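You operate a simulated robot arm through the tools that you are given. There is no shell and no other tool.

The job below is to be done with a simulated robot arm. You get a single attempt, and the scene is never put back.

Task
Park the big reel: locked, brake 9, both clamps down, dancer arm raised.
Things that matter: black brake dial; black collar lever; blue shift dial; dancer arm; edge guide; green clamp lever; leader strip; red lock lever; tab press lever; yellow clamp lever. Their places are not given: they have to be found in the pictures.

The check looks at the end state, three seconds after you hand in, the way a careful person would. Anything else that was tipped, shoved, dropped, spilled or broken makes it a failure.

Robot
A 6-joint arm with a two-finger gripper, fixed in place. Base frame: the origin is on the floor under the middle of its stand, x ahead of it, y to its left, z up. Lengths are in m, angles in rad, forces in N, time in s.
It reaches about 1.572 m from its shoulder. Its first joint turns from -2.897 to 2.897 rad. Payload 2.45 kg.
The TCP is the grasp point between the finger pads, 0.02 m short of the fingertips. In the tool frame z runs along the fingers and y along their closing line. The gripper opens to 0.14 m; its body begins 0.168 m behind the TCP.
Orientation is that of the tool frame in the base frame, as a unit quaternion [x, y, z, w]. With the fingers straight down and closing along the base's y, the tool's x points along the base's -x, its y along +y and its z along -z.

Tools
- The arm moves only by the tool arm_command. Its argument "steps" is one flat list of numbers, 7 for each row, row after row: the turn, a rotation vector about the tool's x, y, z in rad, then the shift along the tool's x, y, z in m, then the finger opening in m, from 0 to 0.14. In form: [wx, wy, wz, dx, dy, dz, fingers, wx, wy, wz, dx, dy, dz, fingers, ...]. A call has 1 to 20 rows; each row shifts and turns the commanded pose from where the row before left it, along the tool's axes as they then stand. A row lasts 0.2 s, in which the tool goes at most 0.05 m and 0.15 rad; a call with a longer step from one row to the next is refused whole, and so is a gripper value outside its range. A pose out of reach is approached as far as the arm can. The call stops where the force on the tool passes 90 N (or 10 N more than at its start, if that is more) or the arm is blocked; 0.2 s more then pass. The fingers move at their own pace (about 0.045 m/s each) and stop on an object; they squeeze with about 21 N. The grip force told is the motor's: it shows also when the fingers shut on nothing. Time passes only in rows, and 0.2 s behind the last, so rows that do not move let the fingers close. It gives the time, the measured TCP pose, the force on the tool (base axes), the opening and the grip force at its end, in the units of the frame above (readings bear some noise), with the torque about the TCP (base axes, N m) and any sound that the robot's microphone picked up.
- Cameras (640 x 400 px; columns grow to the right, rows downward): "scene" is fixed at [0.3931, 0.5103, 1.592]; the picture's right is [-0.86, -0.52, 0.00], its down [-0.22, 0.37, -0.90] and it looks along [0.47, -0.77, -0.43] (base axes); focal length 214 px, centre (320, 200). "wrist" rides on the gripper at [0.078, 0.011, -0.209] in the tool frame; the picture's right is [-0.14, 0.99, 0.00], its down [-0.92, -0.13, -0.37] and it looks along [-0.36, -0.05, 0.93] (tool axes); focal length 280 px, centre (320, 200).
- get_image(camera): a new picture of that camera. The clock stands still meanwhile.
- pixel_to_xyz(camera, pixels): for up to 12 pixels [column, row] of the newest picture of that camera ("zoom" is the newest enlarged one), the place [x, y, z] in the base frame of the surface seen there, good to about 0.002 m, but the place of the scene camera against the robot may be out by one fixed shift of up to 0.018 m in any direction. The clock stands still meanwhile.
- inspect(camera, box): a new picture of the part [left, top, right, bottom] of that camera's present view, enlarged. The clock stands still meanwhile.
- hand_in(): hands the job in; it is judged then, once.

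Open the gripper and draw the arm clear of the work before you hand the job in, unless the task says otherwise.

The tools are called after ">>>" by a JSON object that holds its "method" and its "body". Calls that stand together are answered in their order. arm_command: Moves the arm, as the interface text tells. Its arguments: {"type":"object","properties":{"steps":{"type":"array","items":{"type":"number"}}},"required":["steps"]} The other tools are called the same way: get_image (camera) takes a picture; pixel_to_xyz (camera, pixels) gives the place of the surface under pixels of a picture; inspect (camera, box) takes an enlarged picture of a part of a camera's view; hand_in () hands the job in.

At the start:

```text
t: 0.0
ee_pos: [0.5373, -0.1751, 1.5406]
tcp_rot: [0.001, 1.0, 0.0, 0.0]
force: [0.1, -0.5, -0.1]
moment: [-0.01, -0.02, -0.02]
gripper_width: 0.14
grasp_force: 0.0
```

scene: 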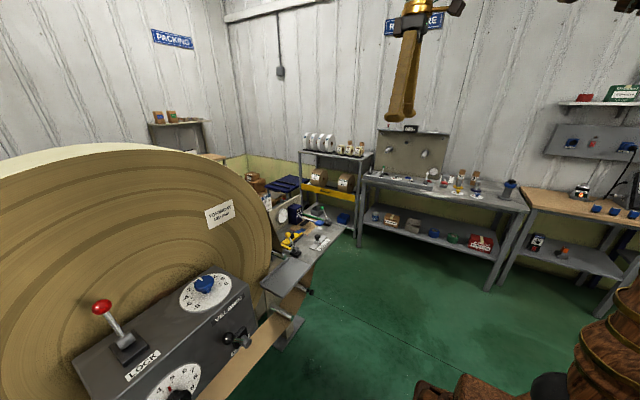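
wrist: 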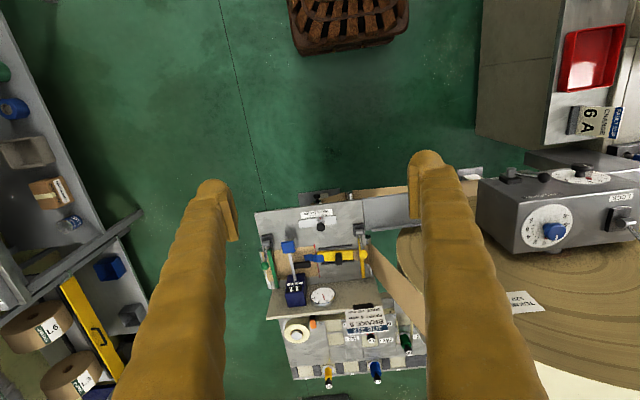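

The scene shows a reel with a control box (red lock lever near 103,307, blue dial 203,285, black dial 180,392). I'll enlarge the relevant parts first.

>>> {"method": "inspect", "body": {"camera": "scene", "box": [60, 260, 280, 400]}}

>>> {"method": "inspect", "body": {"camera": "scene", "box": [250, 180, 370, 340]}}

>>> {"method": "inspect", "body": {"camera": "wrist", "box": [240, 180, 440, 400]}}

>>> {"method": "inspect", "body": {"camera": "wrist", "box": [440, 120, 640, 320]}}

```text
2.86 times, centred on (170, 330) of scene
```

zoom: 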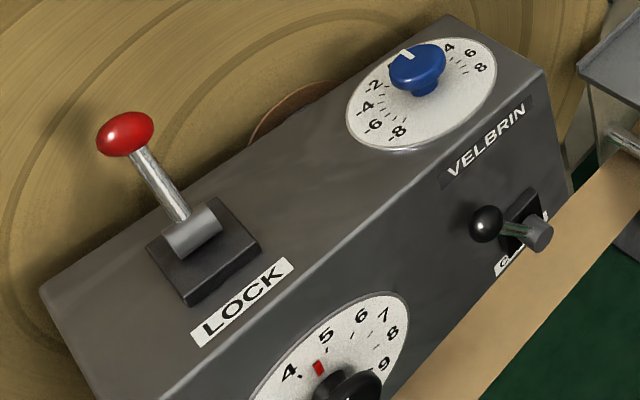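

```text
2.50 times, centred on (310, 260) of scene
```

zoom: 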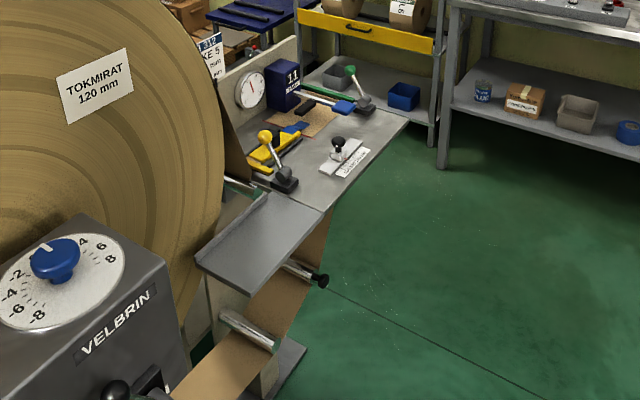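

```text
1.82 times, centred on (340, 290) of wrist
```

zoom: 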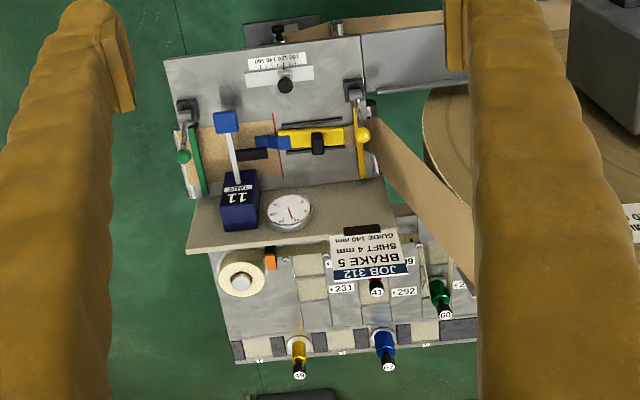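

```text
2.00 times, centred on (540, 220) of wrist
```

zoom: 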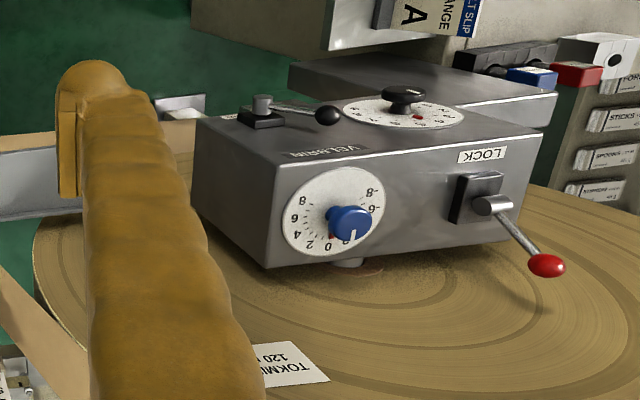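

The box carries the lock lever (red), the shift dial (blue), brake dial (black) and collar lever (black); the table has two clamp levers. I ask for the places of these points in the scene picture.

>>> {"method": "pixel_to_xyz", "body": {"camera": "wrist", "pixels": [[551, 231], [547, 226], [545, 220], [578, 176], [575, 168], [602, 170], [517, 177], [502, 177], [625, 215], [490, 240], [600, 230], [515, 300]]}}

>>> {"method": "pixel_to_xyz", "body": {"camera": "scene", "pixels": [[103, 307], [128, 347], [142, 365], [203, 285], [185, 300], [225, 280], [180, 395], [170, 387], [226, 337], [246, 342], [76, 362], [220, 215]]}}

>>> {"method": "pixel_to_xyz", "body": {"camera": "wrist", "pixels": [[297, 265], [300, 240], [364, 254], [360, 240], [326, 227], [310, 270], [288, 246], [320, 253], [340, 258], [265, 290], [375, 210], [322, 297]]}}

```text
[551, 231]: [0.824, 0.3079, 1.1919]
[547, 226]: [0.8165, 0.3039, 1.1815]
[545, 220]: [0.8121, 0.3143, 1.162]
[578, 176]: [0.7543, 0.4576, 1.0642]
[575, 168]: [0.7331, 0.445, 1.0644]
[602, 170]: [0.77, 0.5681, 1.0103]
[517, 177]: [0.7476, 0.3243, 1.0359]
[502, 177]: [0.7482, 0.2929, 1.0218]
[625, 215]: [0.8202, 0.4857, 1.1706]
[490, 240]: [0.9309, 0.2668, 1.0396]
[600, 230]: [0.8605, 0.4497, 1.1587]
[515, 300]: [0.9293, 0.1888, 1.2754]
```

```text
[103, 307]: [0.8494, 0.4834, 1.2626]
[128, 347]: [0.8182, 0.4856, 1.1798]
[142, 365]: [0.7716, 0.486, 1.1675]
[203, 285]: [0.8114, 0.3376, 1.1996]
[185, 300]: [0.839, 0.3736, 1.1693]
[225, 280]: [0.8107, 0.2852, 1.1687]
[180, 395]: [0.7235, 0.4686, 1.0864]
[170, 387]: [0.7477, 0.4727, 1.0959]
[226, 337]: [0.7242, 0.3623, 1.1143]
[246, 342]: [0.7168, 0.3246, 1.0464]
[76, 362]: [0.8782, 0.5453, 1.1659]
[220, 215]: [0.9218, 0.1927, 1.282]
```

```text
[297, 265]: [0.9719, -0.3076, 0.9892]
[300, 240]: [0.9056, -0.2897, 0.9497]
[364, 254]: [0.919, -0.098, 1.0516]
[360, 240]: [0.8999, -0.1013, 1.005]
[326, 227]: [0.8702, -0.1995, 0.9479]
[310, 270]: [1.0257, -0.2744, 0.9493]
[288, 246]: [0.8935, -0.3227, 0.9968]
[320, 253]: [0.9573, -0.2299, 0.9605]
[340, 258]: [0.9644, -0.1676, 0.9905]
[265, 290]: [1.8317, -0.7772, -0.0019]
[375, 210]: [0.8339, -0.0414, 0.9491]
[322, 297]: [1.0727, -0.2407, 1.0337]
```

Box top is at z≈1.168, front face x≈0.748; table top z≈0.949. I zoom closer to the individual controls to read their states.

>>> {"method": "inspect", "body": {"camera": "wrist", "box": [250, 190, 390, 280]}}

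>>> {"method": "inspect", "body": {"camera": "wrist", "box": [550, 150, 640, 210]}}

>>> {"method": "inspect", "body": {"camera": "scene", "box": [280, 190, 350, 240]}}

>>> {"method": "inspect", "body": {"camera": "scene", "box": [250, 230, 330, 350]}}

>>> {"method": "inspect", "body": {"camera": "wrist", "box": [270, 280, 440, 400]}}

>>> {"method": "inspect", "body": {"camera": "scene", "box": [130, 340, 230, 400]}}

```text
4.44 times, centred on (320, 235) of wrist
```

zoom: 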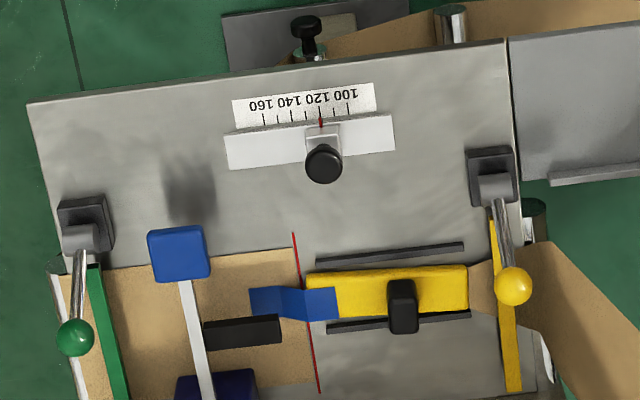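

```text
6.67 times, centred on (595, 180) of wrist
```

zoom: 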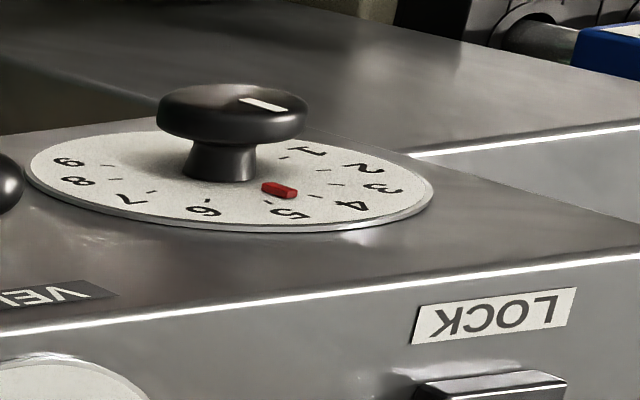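

```text
8.00 times, centred on (315, 215) of scene
```

zoom: 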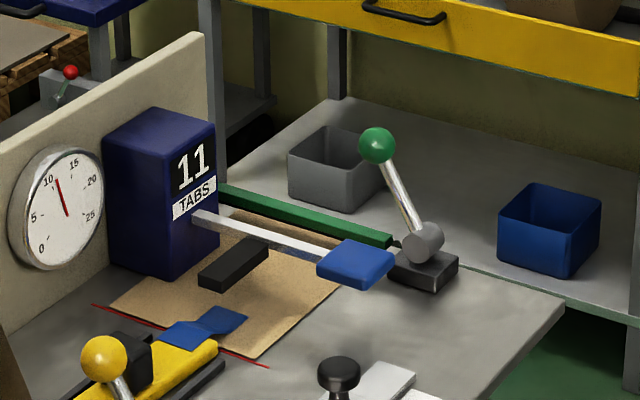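

```text
3.33 times, centred on (290, 290) of scene
```

zoom: 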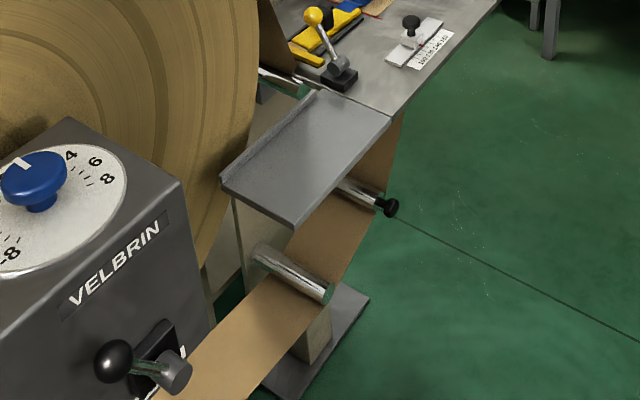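

```text
3.33 times, centred on (355, 340) of wrist
```

zoom: 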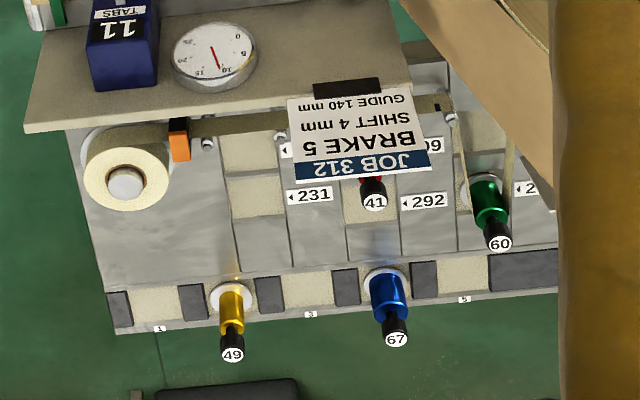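

```text
6.40 times, centred on (180, 370) of scene
```

zoom: 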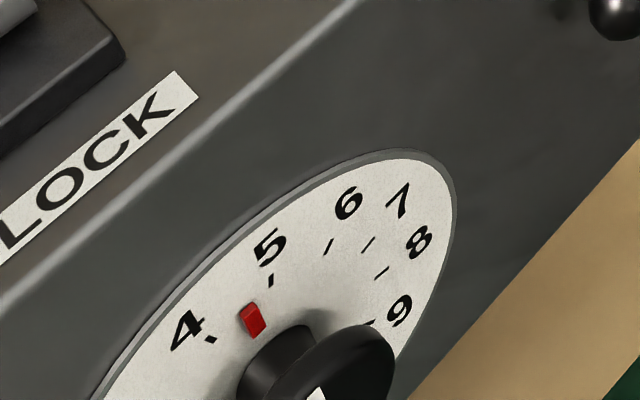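

The clamp levers (green, yellow) stand up and brake dial reads about 4.5–5 with red marker; I need a frontal view. I move the arm left and tilt the tool forward to look at the box's front face.

>>> {"method": "arm_command", "body": {"steps": [0, 0, 0, 0.0117, 0.0425, 0.019, 0.14, 0, 0, 0, 0.0117, 0.0425, 0.019, 0.14, 0, 0, 0, 0.0117, 0.0425, 0.019, 0.14, 0, 0, 0, 0.0117, 0.0425, 0.019, 0.14, 0, 0, 0, 0.0117, 0.0425, 0.019, 0.14, 0, 0, 0, 0.0117, 0.0425, 0.019, 0.14, 0, 0, 0, 0.0117, 0.0425, 0.019, 0.14, 0, 0, 0, 0.0117, 0.0425, 0.019, 0.14, 0, 0, 0, 0.0117, 0.0425, 0.019, 0.14, 0, 0, 0, 0.0117, 0.0425, 0.019, 0.14, 0, -0.14, 0, 0, 0, 0, 0.14, 0, -0.14, 0, 0, 0, 0, 0.14, 0, -0.14, 0, 0, 0, 0, 0.14, 0, -0.14, 0, 0, 0, 0, 0.14, 0, -0.14, 0, 0, 0, 0, 0.14, 0, -0.14, 0, 0, 0, 0, 0.14]}}

```text
t: 3.4
ee_pos: [0.4214, 0.2508, 1.3496]
tcp_rot: [-0.001, 0.913, 0.001, 0.408]
force: [0.3, -0.3, 0.5]
moment: [0.01, -0.01, -0.01]
gripper_width: 0.1399
grasp_force: 0.1
```

The arm arrived at (0.42, 0.25, 1.35), tilted forward. I take pictures of both cameras.

>>> {"method": "get_image", "body": {"camera": "wrist"}}

>>> {"method": "get_image", "body": {"camera": "scene"}}

```text
taken
```

wrist: 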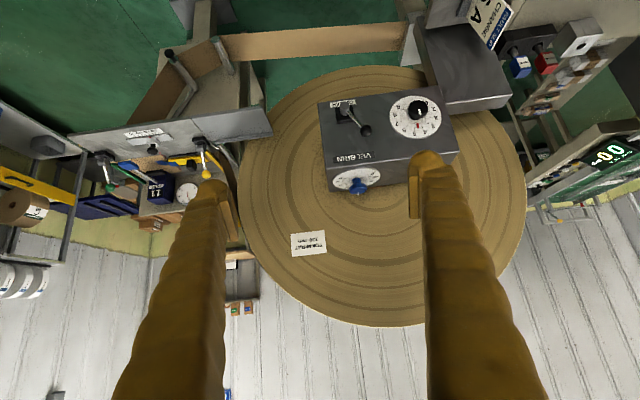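

```text
taken
```

scene: 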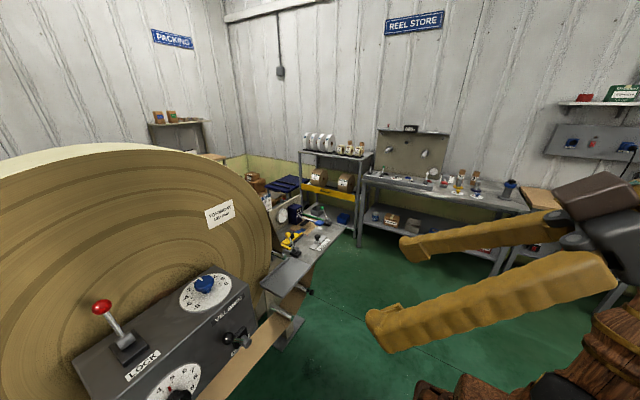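

The view is upside down but shows the whole machine. I zoom on the box front, the web path/dancer area (170,70), the table, and the display at (610,155).

>>> {"method": "inspect", "body": {"camera": "wrist", "box": [310, 80, 470, 200]}}

>>> {"method": "inspect", "body": {"camera": "wrist", "box": [120, 10, 300, 140]}}

>>> {"method": "inspect", "body": {"camera": "wrist", "box": [60, 110, 240, 220]}}

>>> {"method": "inspect", "body": {"camera": "wrist", "box": [450, 0, 640, 200]}}

>>> {"method": "inspect", "body": {"camera": "wrist", "box": [280, 0, 480, 100]}}

```text
3.33 times, centred on (390, 140) of wrist
```

zoom: 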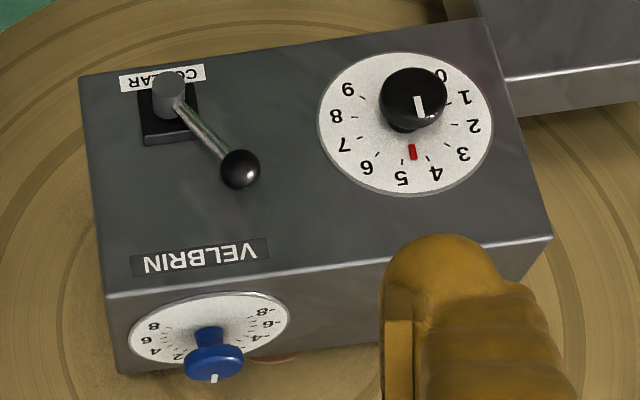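

```text
3.08 times, centred on (210, 75) of wrist
```

zoom: 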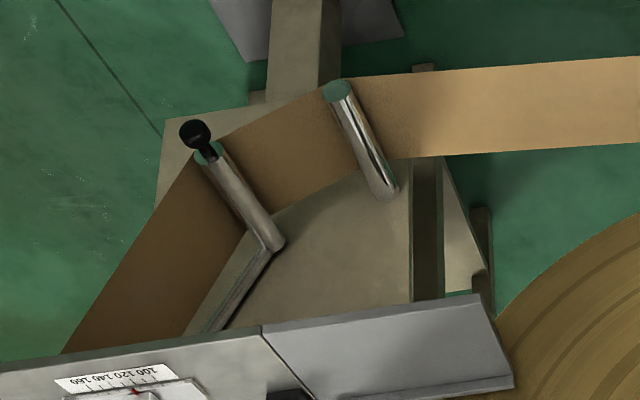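

```text
3.56 times, centred on (150, 165) of wrist
```

zoom: 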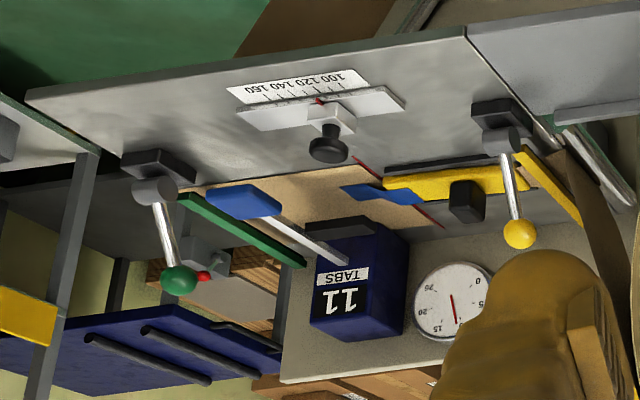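

```text
2.00 times, centred on (545, 100) of wrist
```

zoom: 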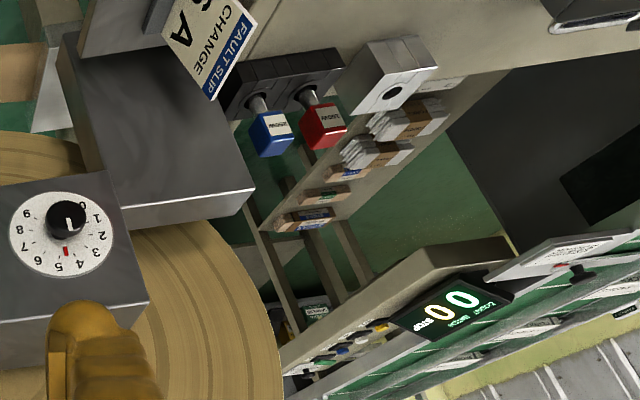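

```text
3.20 times, centred on (380, 50) of wrist
```

zoom: 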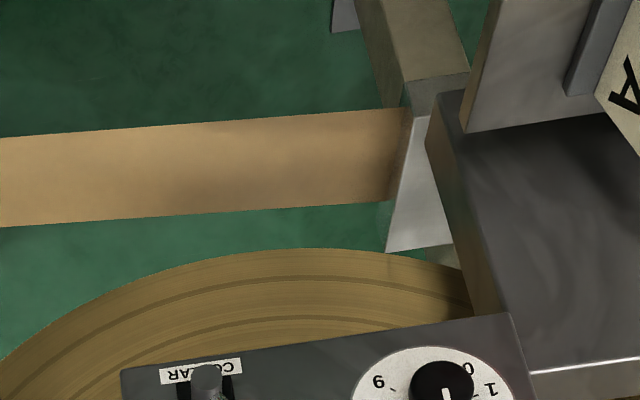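

The brake dial is visible (red marker near 5), with the dancer arm (roller with black knob) under the table. I zoom on signs and get 3D points.

>>> {"method": "inspect", "body": {"camera": "wrist", "box": [500, 90, 640, 200]}}

>>> {"method": "inspect", "body": {"camera": "wrist", "box": [450, 0, 620, 110]}}

>>> {"method": "pixel_to_xyz", "body": {"camera": "wrist", "pixels": [[175, 48], [183, 60], [197, 78], [185, 95], [216, 40], [228, 68], [200, 60], [240, 50], [170, 70], [160, 95], [250, 120], [235, 20]]}}

>>> {"method": "pixel_to_xyz", "body": {"camera": "wrist", "pixels": [[417, 103], [413, 125], [411, 112], [430, 117], [411, 135], [352, 103], [369, 130], [351, 110], [358, 188], [345, 180], [395, 117], [337, 150]]}}

>>> {"method": "pixel_to_xyz", "body": {"camera": "wrist", "pixels": [[110, 188], [105, 170], [103, 160], [206, 175], [201, 155], [199, 145], [120, 172], [145, 183], [212, 160], [221, 172], [175, 160], [150, 150]]}}

```text
3.64 times, centred on (570, 145) of wrist
```

zoom: 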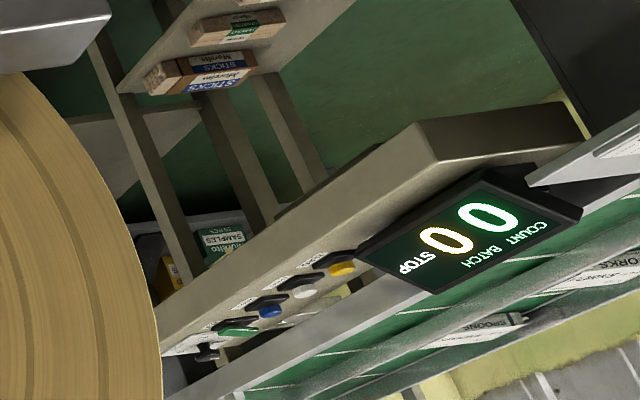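

```text
3.64 times, centred on (535, 55) of wrist
```

zoom: 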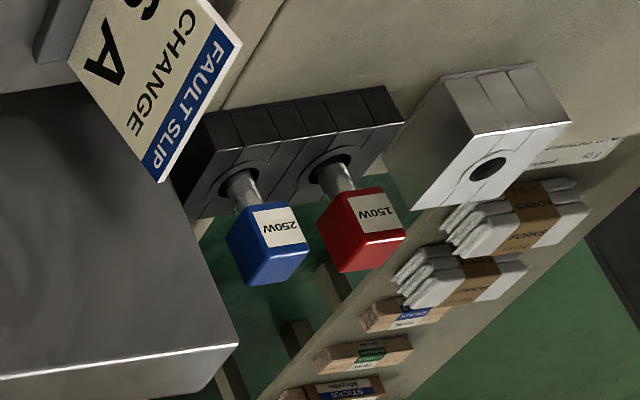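

```text
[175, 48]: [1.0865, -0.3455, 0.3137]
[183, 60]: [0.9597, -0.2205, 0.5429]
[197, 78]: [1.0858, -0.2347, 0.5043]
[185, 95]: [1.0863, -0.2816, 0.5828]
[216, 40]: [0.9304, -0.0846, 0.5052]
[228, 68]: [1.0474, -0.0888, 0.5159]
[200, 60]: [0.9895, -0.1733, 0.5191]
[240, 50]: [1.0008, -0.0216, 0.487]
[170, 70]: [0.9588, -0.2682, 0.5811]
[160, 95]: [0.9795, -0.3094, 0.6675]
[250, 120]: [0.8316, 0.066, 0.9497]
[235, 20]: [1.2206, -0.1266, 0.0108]
```

```text
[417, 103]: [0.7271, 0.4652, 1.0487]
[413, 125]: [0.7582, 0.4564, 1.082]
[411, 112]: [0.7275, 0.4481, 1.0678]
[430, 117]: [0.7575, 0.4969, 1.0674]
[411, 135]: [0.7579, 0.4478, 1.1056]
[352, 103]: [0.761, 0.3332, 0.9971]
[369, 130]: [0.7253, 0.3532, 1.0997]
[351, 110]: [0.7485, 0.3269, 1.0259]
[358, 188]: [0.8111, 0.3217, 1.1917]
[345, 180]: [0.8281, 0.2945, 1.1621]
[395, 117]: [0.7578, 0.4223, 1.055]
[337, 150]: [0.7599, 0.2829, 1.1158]
```

```text
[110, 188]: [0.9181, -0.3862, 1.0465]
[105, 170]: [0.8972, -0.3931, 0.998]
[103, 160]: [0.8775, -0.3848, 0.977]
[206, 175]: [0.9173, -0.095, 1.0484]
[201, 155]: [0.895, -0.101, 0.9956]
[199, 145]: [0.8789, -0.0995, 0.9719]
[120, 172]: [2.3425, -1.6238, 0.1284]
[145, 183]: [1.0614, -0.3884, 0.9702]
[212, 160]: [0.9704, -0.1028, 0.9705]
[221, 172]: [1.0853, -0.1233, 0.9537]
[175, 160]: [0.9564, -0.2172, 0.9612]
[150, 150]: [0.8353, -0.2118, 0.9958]
```

Levers: yellow knob near (0.917,-0.095,1.048), green (0.918,-0.386,1.047). I zoom in the scene camera on both clamp levers and lock lever to determine pivots and lean angles.

>>> {"method": "inspect", "body": {"camera": "scene", "box": [270, 225, 310, 265]}}

>>> {"method": "pixel_to_xyz", "body": {"camera": "zoom", "pixels": [[100, 100], [200, 100], [300, 100], [400, 100], [100, 200], [200, 200], [300, 200], [400, 200], [200, 300], [300, 300], [400, 300], [500, 300]]}}

>>> {"method": "inspect", "body": {"camera": "scene", "box": [80, 285, 160, 385]}}

```text
10.00 times, centred on (290, 245) of scene
```

zoom: 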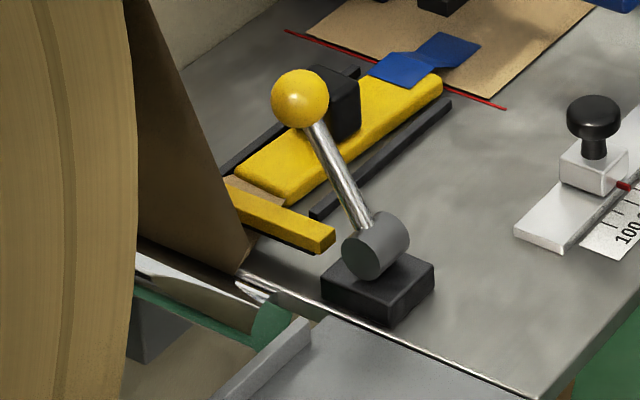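

```text
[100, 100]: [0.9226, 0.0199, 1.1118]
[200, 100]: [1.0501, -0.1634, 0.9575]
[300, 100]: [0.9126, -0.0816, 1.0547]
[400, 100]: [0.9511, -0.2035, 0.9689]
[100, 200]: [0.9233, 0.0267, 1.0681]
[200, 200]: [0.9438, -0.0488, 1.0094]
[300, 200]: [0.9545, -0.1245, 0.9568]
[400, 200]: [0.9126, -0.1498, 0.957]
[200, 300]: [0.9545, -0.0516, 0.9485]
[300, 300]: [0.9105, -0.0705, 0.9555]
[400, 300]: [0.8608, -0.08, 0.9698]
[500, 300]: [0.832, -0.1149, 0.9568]
```

```text
4.00 times, centred on (120, 335) of scene
```

zoom: 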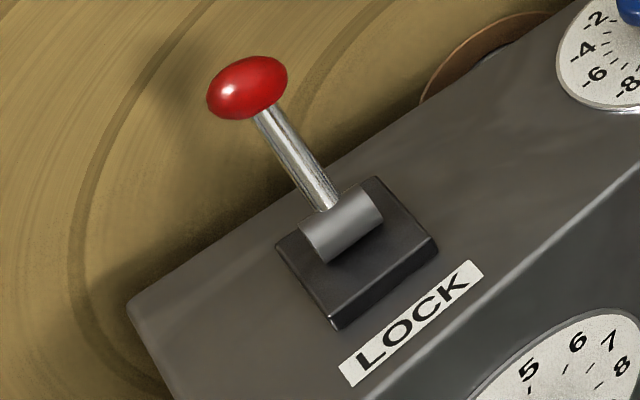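

The yellow lever's barrel is at zoom (375,248) with its knob leaning toward +x; both clamps look raised. I move in front of the table for a closer view.

>>> {"method": "arm_command", "body": {"steps": [0, 0, 0, -0.0038, -0.0408, 0.0167, 0.14, 0, 0, 0, -0.0038, -0.0408, 0.0167, 0.14, 0, 0, 0, -0.0038, -0.0408, 0.0167, 0.14, 0, 0, 0, -0.0038, -0.0408, 0.0167, 0.14, 0, 0, 0, -0.0038, -0.0408, 0.0167, 0.14, 0, 0, 0, -0.0038, -0.0408, 0.0167, 0.14, 0, 0, 0, -0.0038, -0.0408, 0.0167, 0.14, 0, 0, 0, -0.0038, -0.0408, 0.0167, 0.14, 0, 0, 0, -0.0038, -0.0408, 0.0167, 0.14, 0, 0, 0, -0.0038, -0.0408, 0.0167, 0.14, 0, 0, 0, -0.0038, -0.0408, 0.0167, 0.14, 0, 0, 0, -0.0038, -0.0408, 0.0167, 0.14]}}

>>> {"method": "get_image", "body": {"camera": "wrist"}}

```text
t: 6.0
ee_pos: [0.6012, -0.2419, 1.2498]
tcp_rot: [0.001, 0.913, -0.001, 0.407]
force: [-0.6, 0.0, -0.2]
moment: [0.04, -0.01, 0.01]
gripper_width: 0.14
grasp_force: 0.0
```

```text
taken
```

wrist: 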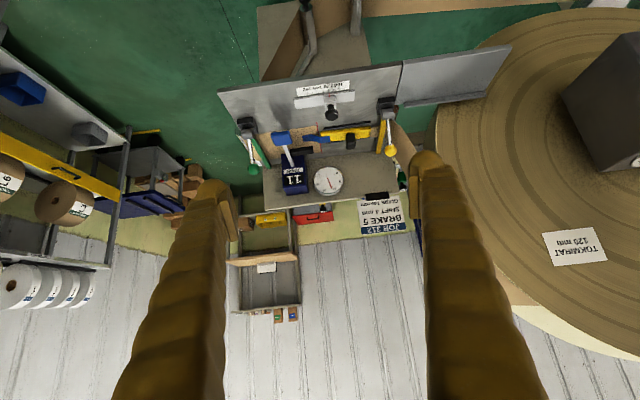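

The table with clamps is now centered at (330,130). I zoom on both lever areas and read points.

>>> {"method": "inspect", "body": {"camera": "wrist", "box": [215, 60, 415, 200]}}

>>> {"method": "inspect", "body": {"camera": "wrist", "box": [360, 85, 410, 165]}}

>>> {"method": "pixel_to_xyz", "body": {"camera": "zoom", "pixels": [[320, 330], [320, 300], [310, 350], [330, 240], [300, 190], [280, 150], [260, 120], [240, 100], [350, 200], [250, 250], [340, 130], [200, 200]]}}

>>> {"method": "inspect", "body": {"camera": "wrist", "box": [225, 100, 305, 190]}}

```text
2.86 times, centred on (315, 130) of wrist
```

zoom: 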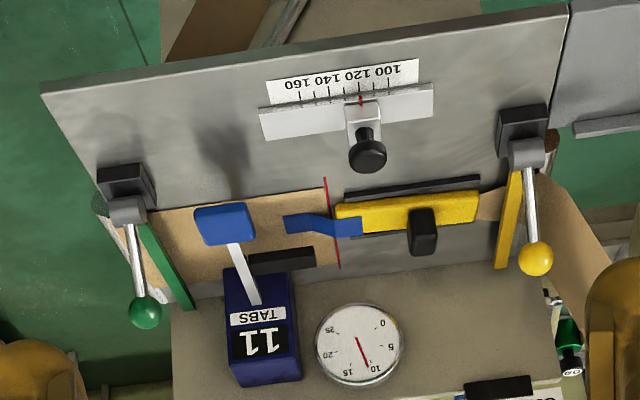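

```text
5.00 times, centred on (385, 125) of wrist
```

zoom: 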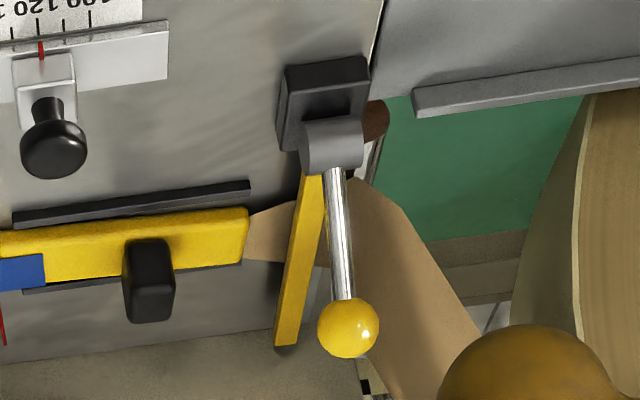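

```text
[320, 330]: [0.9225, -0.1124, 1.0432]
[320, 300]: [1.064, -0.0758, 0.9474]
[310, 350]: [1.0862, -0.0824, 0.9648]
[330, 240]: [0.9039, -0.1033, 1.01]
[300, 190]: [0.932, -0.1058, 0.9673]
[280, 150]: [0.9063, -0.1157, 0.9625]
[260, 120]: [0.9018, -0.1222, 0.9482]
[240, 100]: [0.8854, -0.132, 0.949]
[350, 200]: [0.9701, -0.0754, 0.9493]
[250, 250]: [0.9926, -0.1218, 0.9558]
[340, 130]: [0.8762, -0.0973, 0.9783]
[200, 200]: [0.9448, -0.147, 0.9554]
```

```text
4.44 times, centred on (265, 145) of wrist
```

zoom: 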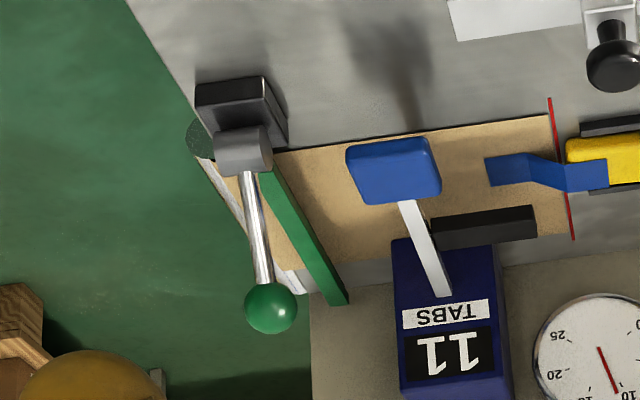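

I query knob centers and barrel points: yellow knob at wrist (390.6,150.6), green knob at (253.7,169.1), barrels (387,114) and (248,133).

>>> {"method": "pixel_to_xyz", "body": {"camera": "wrist", "pixels": [[390.6, 150.6], [387.4, 114.4], [388.5, 125], [389.5, 138], [253.7, 169.1], [247.7, 133.3], [250, 145], [251.5, 155], [278, 138], [290, 137], [285, 142], [258, 141]]}}

>>> {"method": "pixel_to_xyz", "body": {"camera": "zoom", "pixels": [[280, 180], [340, 300], [310, 240], [394, 170], [430, 160], [360, 190], [420, 200], [345, 180], [300, 120], [220, 100], [330, 150], [480, 225]]}}

```text
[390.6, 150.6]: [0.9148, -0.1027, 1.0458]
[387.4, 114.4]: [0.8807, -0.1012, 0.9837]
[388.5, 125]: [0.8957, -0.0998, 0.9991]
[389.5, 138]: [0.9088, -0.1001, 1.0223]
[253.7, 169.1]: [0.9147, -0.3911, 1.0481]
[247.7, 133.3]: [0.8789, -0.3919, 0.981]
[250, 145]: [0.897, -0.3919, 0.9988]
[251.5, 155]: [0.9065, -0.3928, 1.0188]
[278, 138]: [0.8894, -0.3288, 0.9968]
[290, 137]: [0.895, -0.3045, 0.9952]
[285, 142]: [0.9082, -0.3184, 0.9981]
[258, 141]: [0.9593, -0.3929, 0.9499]
```

```text
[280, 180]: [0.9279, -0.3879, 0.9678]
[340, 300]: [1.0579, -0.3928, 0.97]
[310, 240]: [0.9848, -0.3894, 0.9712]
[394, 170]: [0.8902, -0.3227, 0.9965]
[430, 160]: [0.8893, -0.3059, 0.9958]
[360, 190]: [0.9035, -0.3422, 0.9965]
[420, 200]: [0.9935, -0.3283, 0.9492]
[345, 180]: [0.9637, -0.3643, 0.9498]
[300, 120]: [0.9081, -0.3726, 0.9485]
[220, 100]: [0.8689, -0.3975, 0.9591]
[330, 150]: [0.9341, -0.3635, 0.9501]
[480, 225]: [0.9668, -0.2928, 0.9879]
```

Yellow knob center ≈(0.926,-0.100,1.040), pivot ≈(0.890,-0.099,0.978), leaning 30° toward +x. I go to a pre-grasp point 0.15 m back along the tool axis with fingers at 0.055.

>>> {"method": "arm_command", "body": {"steps": [0, 0, 0, -0.0086, 0.0203, 0.0331, 0.055, 0, 0, 0, -0.0086, 0.0203, 0.0331, 0.055, 0, 0, 0, -0.0086, 0.0203, 0.0331, 0.055, 0, 0, 0, -0.0086, 0.0203, 0.0331, 0.055, 0, 0, 0, -0.0086, 0.0203, 0.0331, 0.055, 0, 0, 0, -0.0086, 0.0203, 0.0331, 0.055, 0, 0, 0, -0.0086, 0.0203, 0.0331, 0.055]}}

>>> {"method": "get_image", "body": {"camera": "wrist"}}

>>> {"method": "get_image", "body": {"camera": "scene"}}

```text
t: 7.6
ee_pos: [0.816, -0.0981, 1.1401]
tcp_rot: [0.0, 0.913, 0.0, 0.408]
force: [0.0, 0.4, 0.5]
moment: [0.01, 0.01, -0.01]
gripper_width: 0.0548
grasp_force: 0.0
```

```text
taken
```

wrist: 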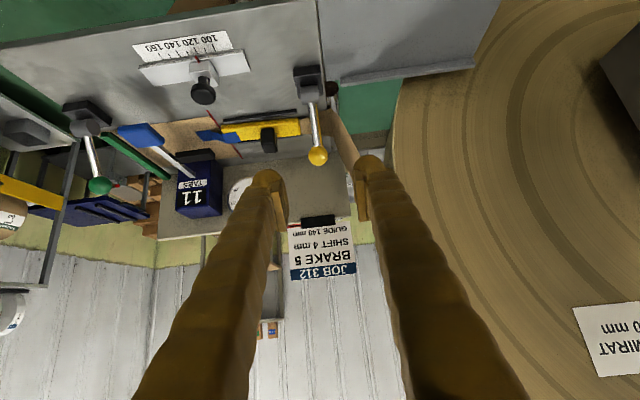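

```text
taken
```

scene: 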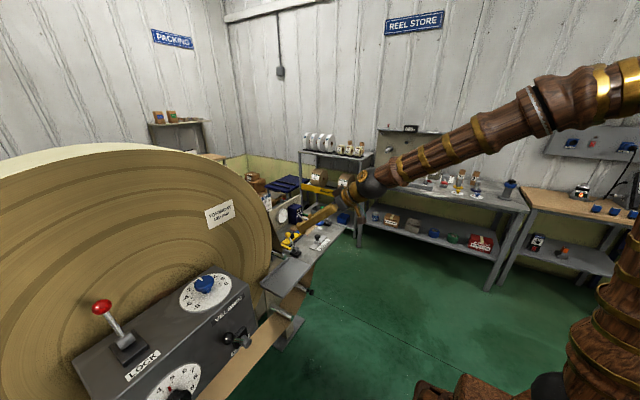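

The yellow knob is between the fingers at (317,156). I re-measure it and the barrel from this nearer view.

>>> {"method": "inspect", "body": {"camera": "wrist", "box": [275, 55, 365, 185]}}

>>> {"method": "pixel_to_xyz", "body": {"camera": "wrist", "pixels": [[317.5, 155.5], [310, 90], [313, 115], [315, 130], [308, 75], [317.5, 148], [317.5, 163], [310, 156], [325, 156], [372, 180], [395, 120]]}}

```text
3.08 times, centred on (320, 120) of wrist
```

zoom: 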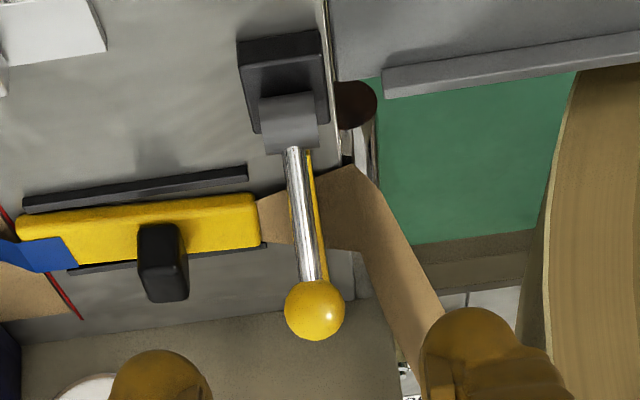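

```text
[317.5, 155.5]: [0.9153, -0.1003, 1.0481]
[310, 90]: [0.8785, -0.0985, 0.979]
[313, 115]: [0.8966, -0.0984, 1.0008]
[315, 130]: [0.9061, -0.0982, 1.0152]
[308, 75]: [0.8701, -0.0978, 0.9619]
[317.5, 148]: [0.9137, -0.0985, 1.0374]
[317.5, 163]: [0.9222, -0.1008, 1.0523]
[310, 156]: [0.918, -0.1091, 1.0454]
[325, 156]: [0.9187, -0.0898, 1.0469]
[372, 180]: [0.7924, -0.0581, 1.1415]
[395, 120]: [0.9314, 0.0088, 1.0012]
```

Knob center ≈(0.925,-0.0995,1.042), straight ahead along the tool axis. I advance 0.148 m and then close on the knob.

>>> {"method": "arm_command", "body": {"steps": [0, 0, 0, 0, -0.0003, 0.037, 0.055, 0, 0, 0, 0, -0.0003, 0.037, 0.055, 0, 0, 0, 0, -0.0003, 0.037, 0.055, 0, 0, 0, 0, -0.0003, 0.037, 0.055, 0, 0, 0, 0, 0, 0, 0.055, 0, 0, 0, 0, 0, 0, 0.0, 0, 0, 0, 0, 0, 0, 0.0, 0, 0, 0, 0, 0, 0, 0.0]}}

>>> {"method": "get_image", "body": {"camera": "wrist"}}

```text
t: 9.4
ee_pos: [0.9247, -0.1, 1.042]
tcp_rot: [0.001, 0.913, 0.0, 0.408]
force: [3.7, -12.0, -1.1]
moment: [0.0, -0.25, -0.03]
gripper_width: 0.0216
grasp_force: 28.7
```

```text
taken
```

wrist: 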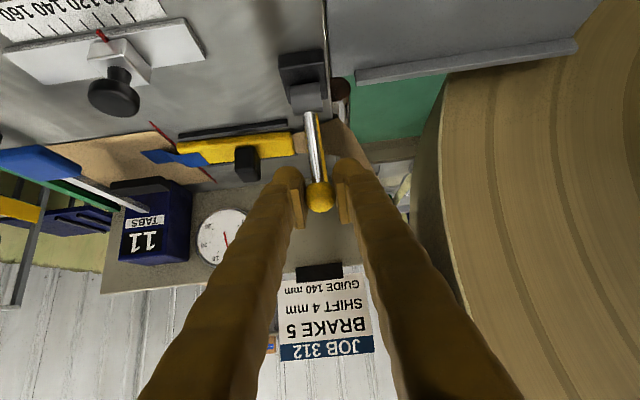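

The knob is gripped (width 0.0216). I sweep the lever along its arc toward -x in small steps, first half of the throw.

>>> {"method": "arm_command", "body": {"steps": [0, 0, 0, 0.0033, -0.001, -0.0102, 0.0, 0, 0, 0, 0.0057, 0, -0.0114, 0.0, 0, 0, 0, 0.0076, 0, -0.0101, 0.0]}}

>>> {"method": "get_image", "body": {"camera": "wrist"}}

```text
t: 10.2
ee_pos: [0.8893, -0.0997, 1.0506]
tcp_rot: [0.0, 0.913, 0.0, 0.408]
force: [13.2, -1.0, -1.2]
moment: [0.07, -1.0, -0.02]
gripper_width: 0.0217
grasp_force: 44.5
```

```text
taken
```

wrist: 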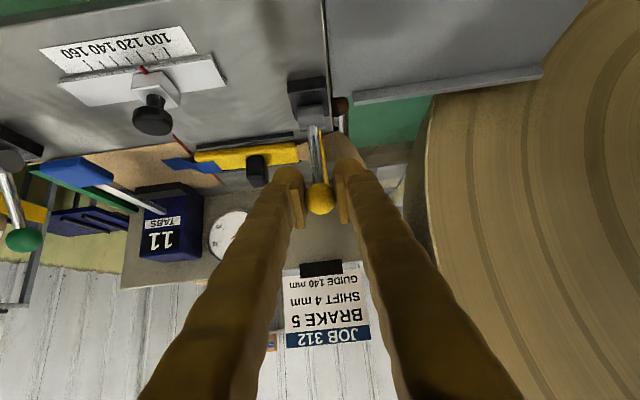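

The lever follows (now vertical) with ~13 N of resistance. I continue over the second half of the throw.

>>> {"method": "arm_command", "body": {"steps": [0, 0, 0, 0.0092, 0, -0.0087, 0.0, 0, 0, 0, 0.0107, 0, -0.007, 0.0, 0, 0, 0, 0.0098, 0, -0.0044, 0.0]}}

>>> {"method": "get_image", "body": {"camera": "wrist"}}

>>> {"method": "inspect", "body": {"camera": "scene", "box": [265, 215, 325, 265]}}

```text
t: 11.0
ee_pos: [0.8532, -0.0997, 1.0425]
tcp_rot: [0.0, 0.913, 0.0, 0.409]
force: [11.8, 5.4, 9.2]
moment: [-0.03, -1.12, 0.01]
gripper_width: 0.0215
grasp_force: 44.7
```

```text
taken
```

wrist: 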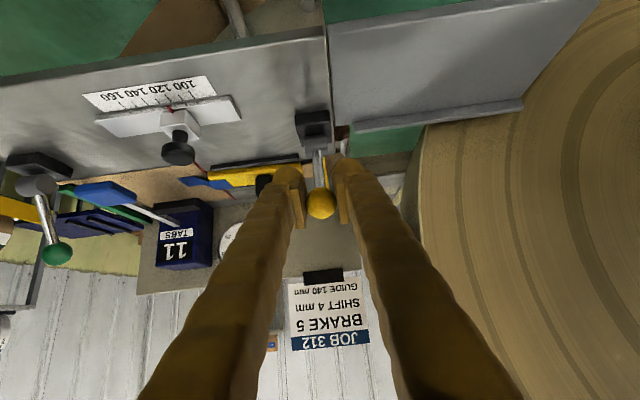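

```text
8.00 times, centred on (295, 240) of scene
```

zoom: 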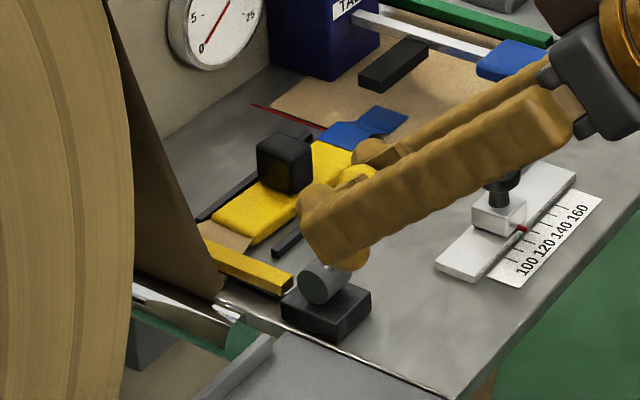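

The gauge needle dropped to 0 and the lever now leans to -x by about 28°. I push about 10° further to find its stop.

>>> {"method": "arm_command", "body": {"steps": [0, 0, 0, 0.006, 0, -0.0017, 0.0, 0, 0, 0, 0.0062, 0, -0.0015, 0.0]}}

```text
t: 11.6
ee_pos: [0.8429, -0.0996, 1.0347]
tcp_rot: [0.0, 0.913, 0.001, 0.408]
force: [14.7, -1.9, 17.7]
moment: [0.01, -0.94, -0.05]
gripper_width: 0.0214
grasp_force: 44.9
```

Resistance rises to ~23 N along the arc. I look whether the lever still follows.

>>> {"method": "inspect", "body": {"camera": "wrist", "box": [270, 80, 370, 230]}}

>>> {"method": "inspect", "body": {"camera": "scene", "box": [270, 225, 310, 265]}}

```text
2.67 times, centred on (320, 155) of wrist
```

zoom: 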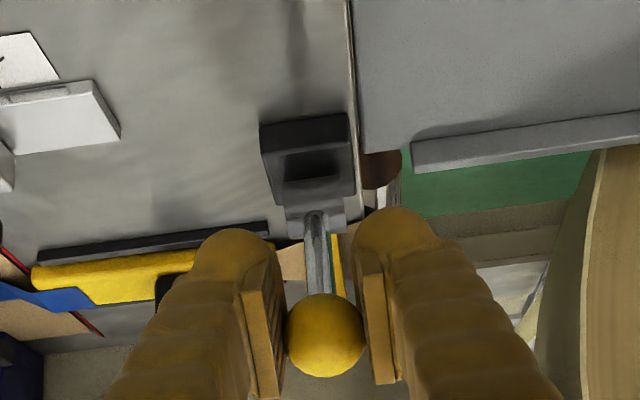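

```text
10.00 times, centred on (290, 245) of scene
```

zoom: 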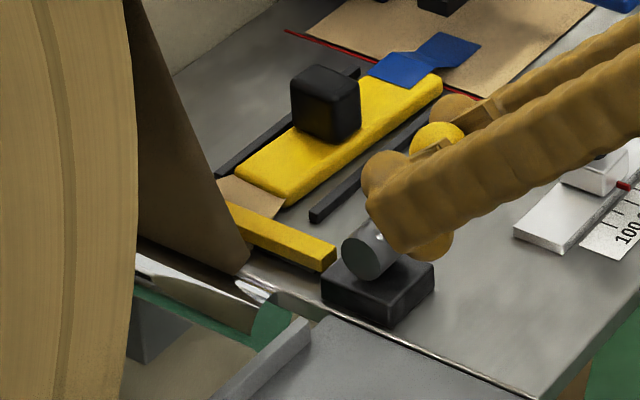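

The clamp bar has lowered onto the table and the lever follows. I push ~6° more to see whether it reaches a hard stop.

>>> {"method": "arm_command", "body": {"steps": [0, 0, 0, 0.004, 0, -0.0003, 0.0, 0, 0, 0, 0.004, 0, -0.0003, 0.0]}}

```text
t: 12.2
ee_pos: [0.8393, -0.0996, 1.0306]
tcp_rot: [0.0, 0.913, 0.0, 0.408]
force: [27.7, -5.9, 31.3]
moment: [0.01, -0.05, -0.06]
gripper_width: 0.0214
grasp_force: 45.0
```

Force jumped to ~42 N, so the stop is reached. I open the fingers in place and then draw back along the tool axis.

>>> {"method": "arm_command", "body": {"steps": [0, 0, 0, -0.003, 0, 0.0, 0.0, 0, 0, 0, 0, 0, 0, 0.055, 0, 0, 0, 0, 0, 0, 0.055, 0, 0, 0, 0, 0, -0.03, 0.055, 0, 0, 0, 0, 0, -0.04, 0.055, 0, 0, 0, 0, 0, -0.04, 0.055, 0, 0, 0, 0, 0, -0.04, 0.055]}}

>>> {"method": "get_image", "body": {"camera": "wrist"}}

>>> {"method": "inspect", "body": {"camera": "scene", "box": [265, 190, 345, 265]}}

```text
t: 13.8
ee_pos: [0.7273, -0.1003, 1.1318]
tcp_rot: [0.0, 0.913, 0.0, 0.407]
force: [0.3, -1.1, 0.3]
moment: [0.0, 0.01, -0.03]
gripper_width: 0.0549
grasp_force: 0.0
```

```text
taken
```

wrist: 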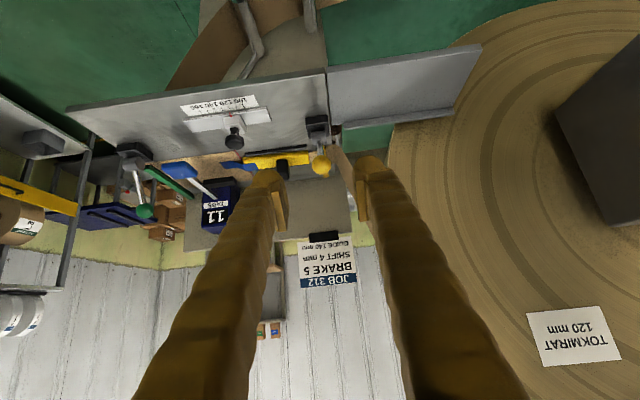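

```text
5.33 times, centred on (305, 228) of scene
```

zoom: 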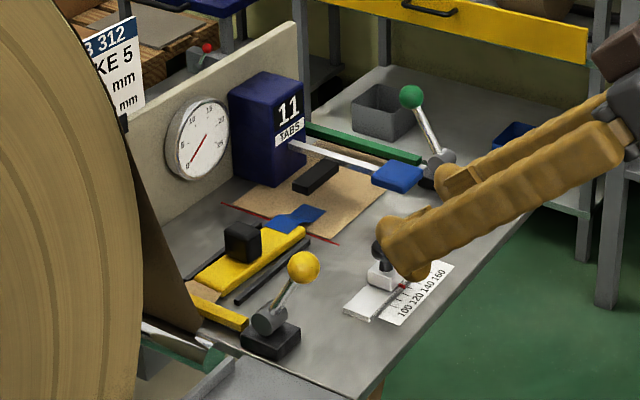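

The yellow clamp is down (lever now leaning to the operator side). Next I move sideways to the pre-grasp for the green lever knob at (0.926,-0.391,1.042).

>>> {"method": "arm_command", "body": {"steps": [0, 0, 0, -0.0082, -0.0363, 0.0072, 0.045, 0, 0, 0, -0.0082, -0.0363, 0.0072, 0.045, 0, 0, 0, -0.0082, -0.0363, 0.0072, 0.045, 0, 0, 0, -0.0082, -0.0363, 0.0072, 0.045, 0, 0, 0, -0.0082, -0.0363, 0.0072, 0.045, 0, 0, 0, -0.0082, -0.0363, 0.0072, 0.045, 0, 0, 0, -0.0082, -0.0363, 0.0072, 0.045, 0, 0, 0, -0.0082, -0.0363, 0.0072, 0.045]}}

>>> {"method": "get_image", "body": {"camera": "wrist"}}

>>> {"method": "inspect", "body": {"camera": "wrist", "box": [265, 60, 395, 190]}}

```text
t: 15.6
ee_pos: [0.8137, -0.3906, 1.1426]
tcp_rot: [0.0, 0.913, 0.001, 0.407]
force: [-0.2, 0.4, -0.3]
moment: [0.03, -0.02, 0.0]
gripper_width: 0.0451
grasp_force: 0.0
```

```text
taken
```

wrist: 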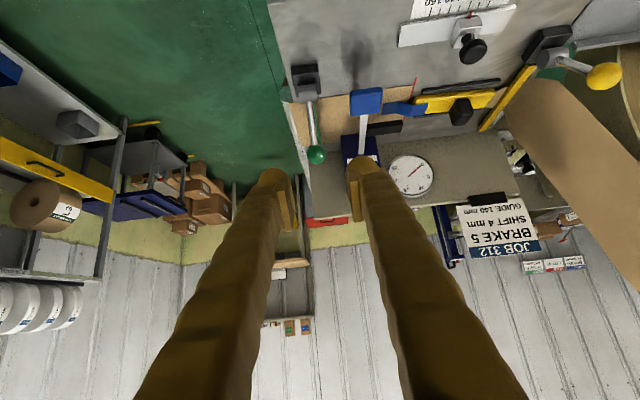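

```text
3.08 times, centred on (330, 125) of wrist
```

zoom: 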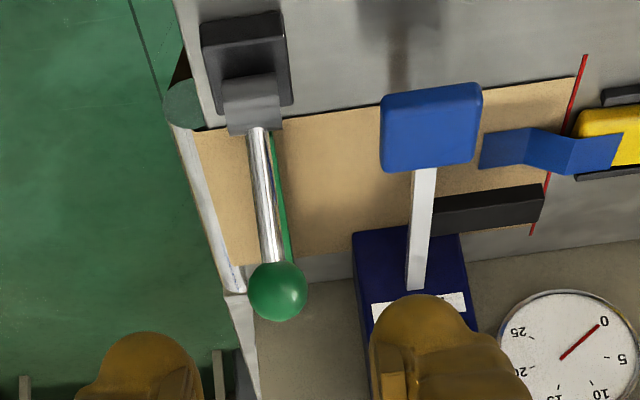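

>>> {"method": "pixel_to_xyz", "body": {"camera": "zoom", "pixels": [[277, 290], [255, 105], [262, 180], [385, 130], [475, 130], [430, 165], [430, 95], [420, 230], [250, 240], [410, 300]]}}

```text
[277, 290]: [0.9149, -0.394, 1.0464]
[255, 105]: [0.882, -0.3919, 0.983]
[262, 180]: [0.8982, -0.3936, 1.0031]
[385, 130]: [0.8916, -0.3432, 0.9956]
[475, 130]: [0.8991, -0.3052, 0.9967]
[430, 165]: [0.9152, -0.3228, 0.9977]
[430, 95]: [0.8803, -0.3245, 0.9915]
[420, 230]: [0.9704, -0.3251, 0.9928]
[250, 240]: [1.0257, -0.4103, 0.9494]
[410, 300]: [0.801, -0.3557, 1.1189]
```

Green knob center ≈(0.9255,-0.393,1.041); the tab pad edge (y≈-0.343, z≈0.996) stays below the finger path. I advance and close on the knob.

>>> {"method": "arm_command", "body": {"steps": [0, 0, 0, 0.0003, -0.0006, 0.0378, 0.045, 0, 0, 0, 0.0003, -0.0006, 0.0378, 0.045, 0, 0, 0, 0.0003, -0.0006, 0.0378, 0.045, 0, 0, 0, 0.0002, -0.0006, 0.0377, 0.045, 0, 0, 0, 0, 0, 0, 0.045, 0, 0, 0, 0, 0, 0, 0.0, 0, 0, 0, 0, 0, 0, 0.0, 0, 0, 0, 0, 0, 0, 0.0]}}

>>> {"method": "get_image", "body": {"camera": "wrist"}}

```text
t: 17.4
ee_pos: [0.9268, -0.3949, 1.0386]
tcp_rot: [0.003, 0.913, -0.002, 0.408]
force: [5.3, -38.3, -2.1]
moment: [0.13, -0.35, 0.11]
gripper_width: 0.0215
grasp_force: 36.3
```

```text
taken
```

wrist: 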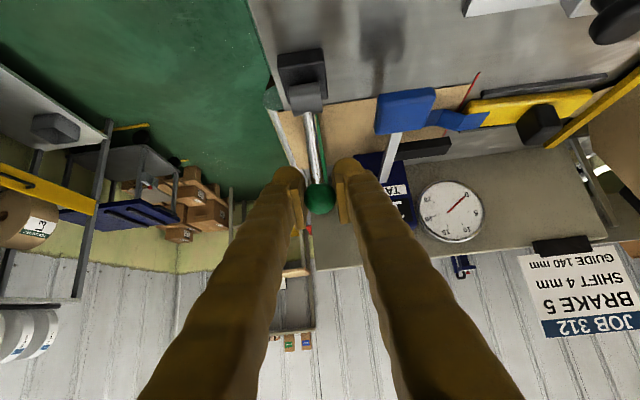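

The grip shows -38 N along y, so the knob sits a few mm further to -y. I shift the tool -0.003 in y and read the force again.

>>> {"method": "arm_command", "body": {"steps": [0, 0, 0, 0, -0.003, 0, 0.0, 0, 0, 0, 0, 0, 0, 0.0]}}

```text
t: 18.0
ee_pos: [0.9262, -0.3955, 1.04]
tcp_rot: [-0.001, 0.913, 0.001, 0.408]
force: [-5.6, -15.8, 0.5]
moment: [0.07, 0.42, 0.07]
gripper_width: 0.0213
grasp_force: 45.5
```

Side force halved. I sweep the green lever along the same arc, first four steps.

>>> {"method": "arm_command", "body": {"steps": [0, 0, 0, 0.0037, -0.001, -0.012, 0.0, 0, 0, 0, 0.0057, -0.0005, -0.0111, 0.0, 0, 0, 0, 0.0075, 0, -0.01, 0.0, 0, 0, 0, 0.0091, 0, -0.0086, 0.0]}}

>>> {"method": "get_image", "body": {"camera": "wrist"}}

```text
t: 19.0
ee_pos: [0.8787, -0.3955, 1.0483]
tcp_rot: [-0.001, 0.913, 0.001, 0.408]
force: [15.8, 36.8, 6.8]
moment: [-0.05, -1.1, 0.18]
gripper_width: 0.0217
grasp_force: 45.1
```

```text
taken
```

wrist: 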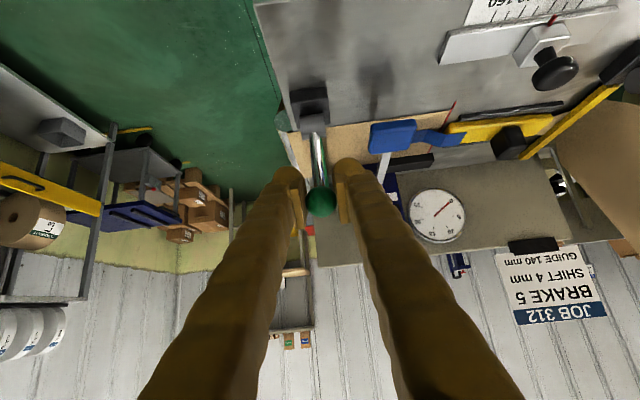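

Lever follows past vertical; y force is now +37 N, so I shift back +0.002 in y while continuing the throw.

>>> {"method": "arm_command", "body": {"steps": [0, 0, 0, 0.0105, 0.001, -0.0069, 0.0, 0, 0, 0, 0.0115, 0.0008, -0.005, 0.0, 0, 0, 0, 0.0123, 0, -0.0029, 0.0]}}

```text
t: 19.8
ee_pos: [0.8452, -0.3957, 1.0329]
tcp_rot: [0.0, 0.913, -0.001, 0.409]
force: [4.1, 26.8, 21.6]
moment: [-0.16, -1.28, 0.24]
gripper_width: 0.0213
grasp_force: 45.7
```

The lever is near its end. I push the last few degrees and correct y a little.

>>> {"method": "arm_command", "body": {"steps": [0, 0, 0, 0.0063, 0.0015, -0.0005, 0.0, 0, 0, 0, 0.004, 0, 0.0, 0.0]}}

```text
t: 20.4
ee_pos: [0.834, -0.3959, 1.022]
tcp_rot: [0.002, 0.914, -0.001, 0.406]
force: [-1.4, -0.2, -4.3]
moment: [0.01, 0.06, 0.0]
gripper_width: 0.0002
grasp_force: 29.2
```

The fingers slipped off the ball (opening 0). I look at where everything is before moving.

>>> {"method": "get_image", "body": {"camera": "wrist"}}

>>> {"method": "inspect", "body": {"camera": "wrist", "box": [250, 60, 430, 240]}}

>>> {"method": "inspect", "body": {"camera": "scene", "box": [265, 185, 345, 265]}}

```text
taken
```

wrist: 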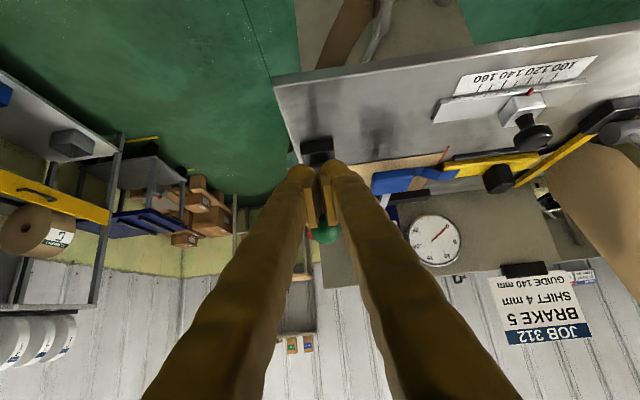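

```text
2.22 times, centred on (340, 150) of wrist
```

zoom: 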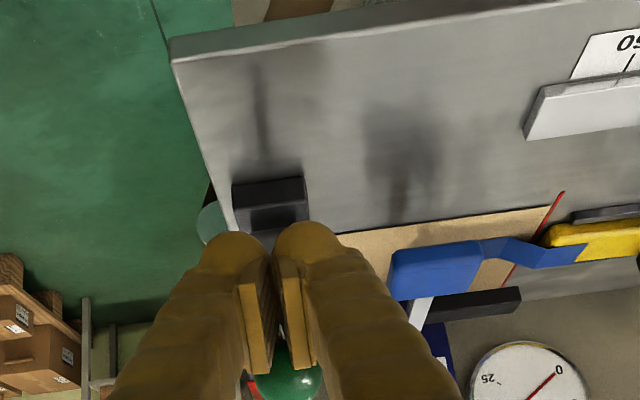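

```text
5.00 times, centred on (305, 225) of scene
```

zoom: 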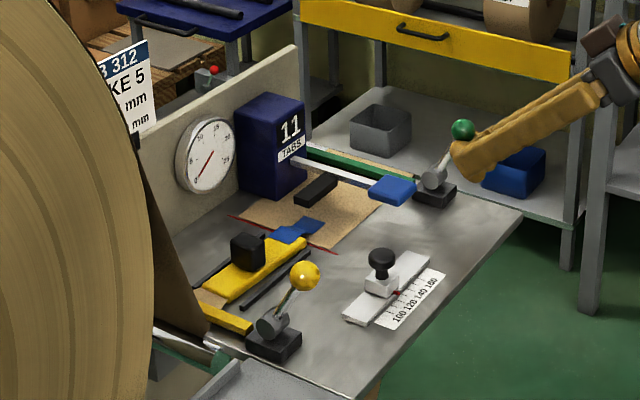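

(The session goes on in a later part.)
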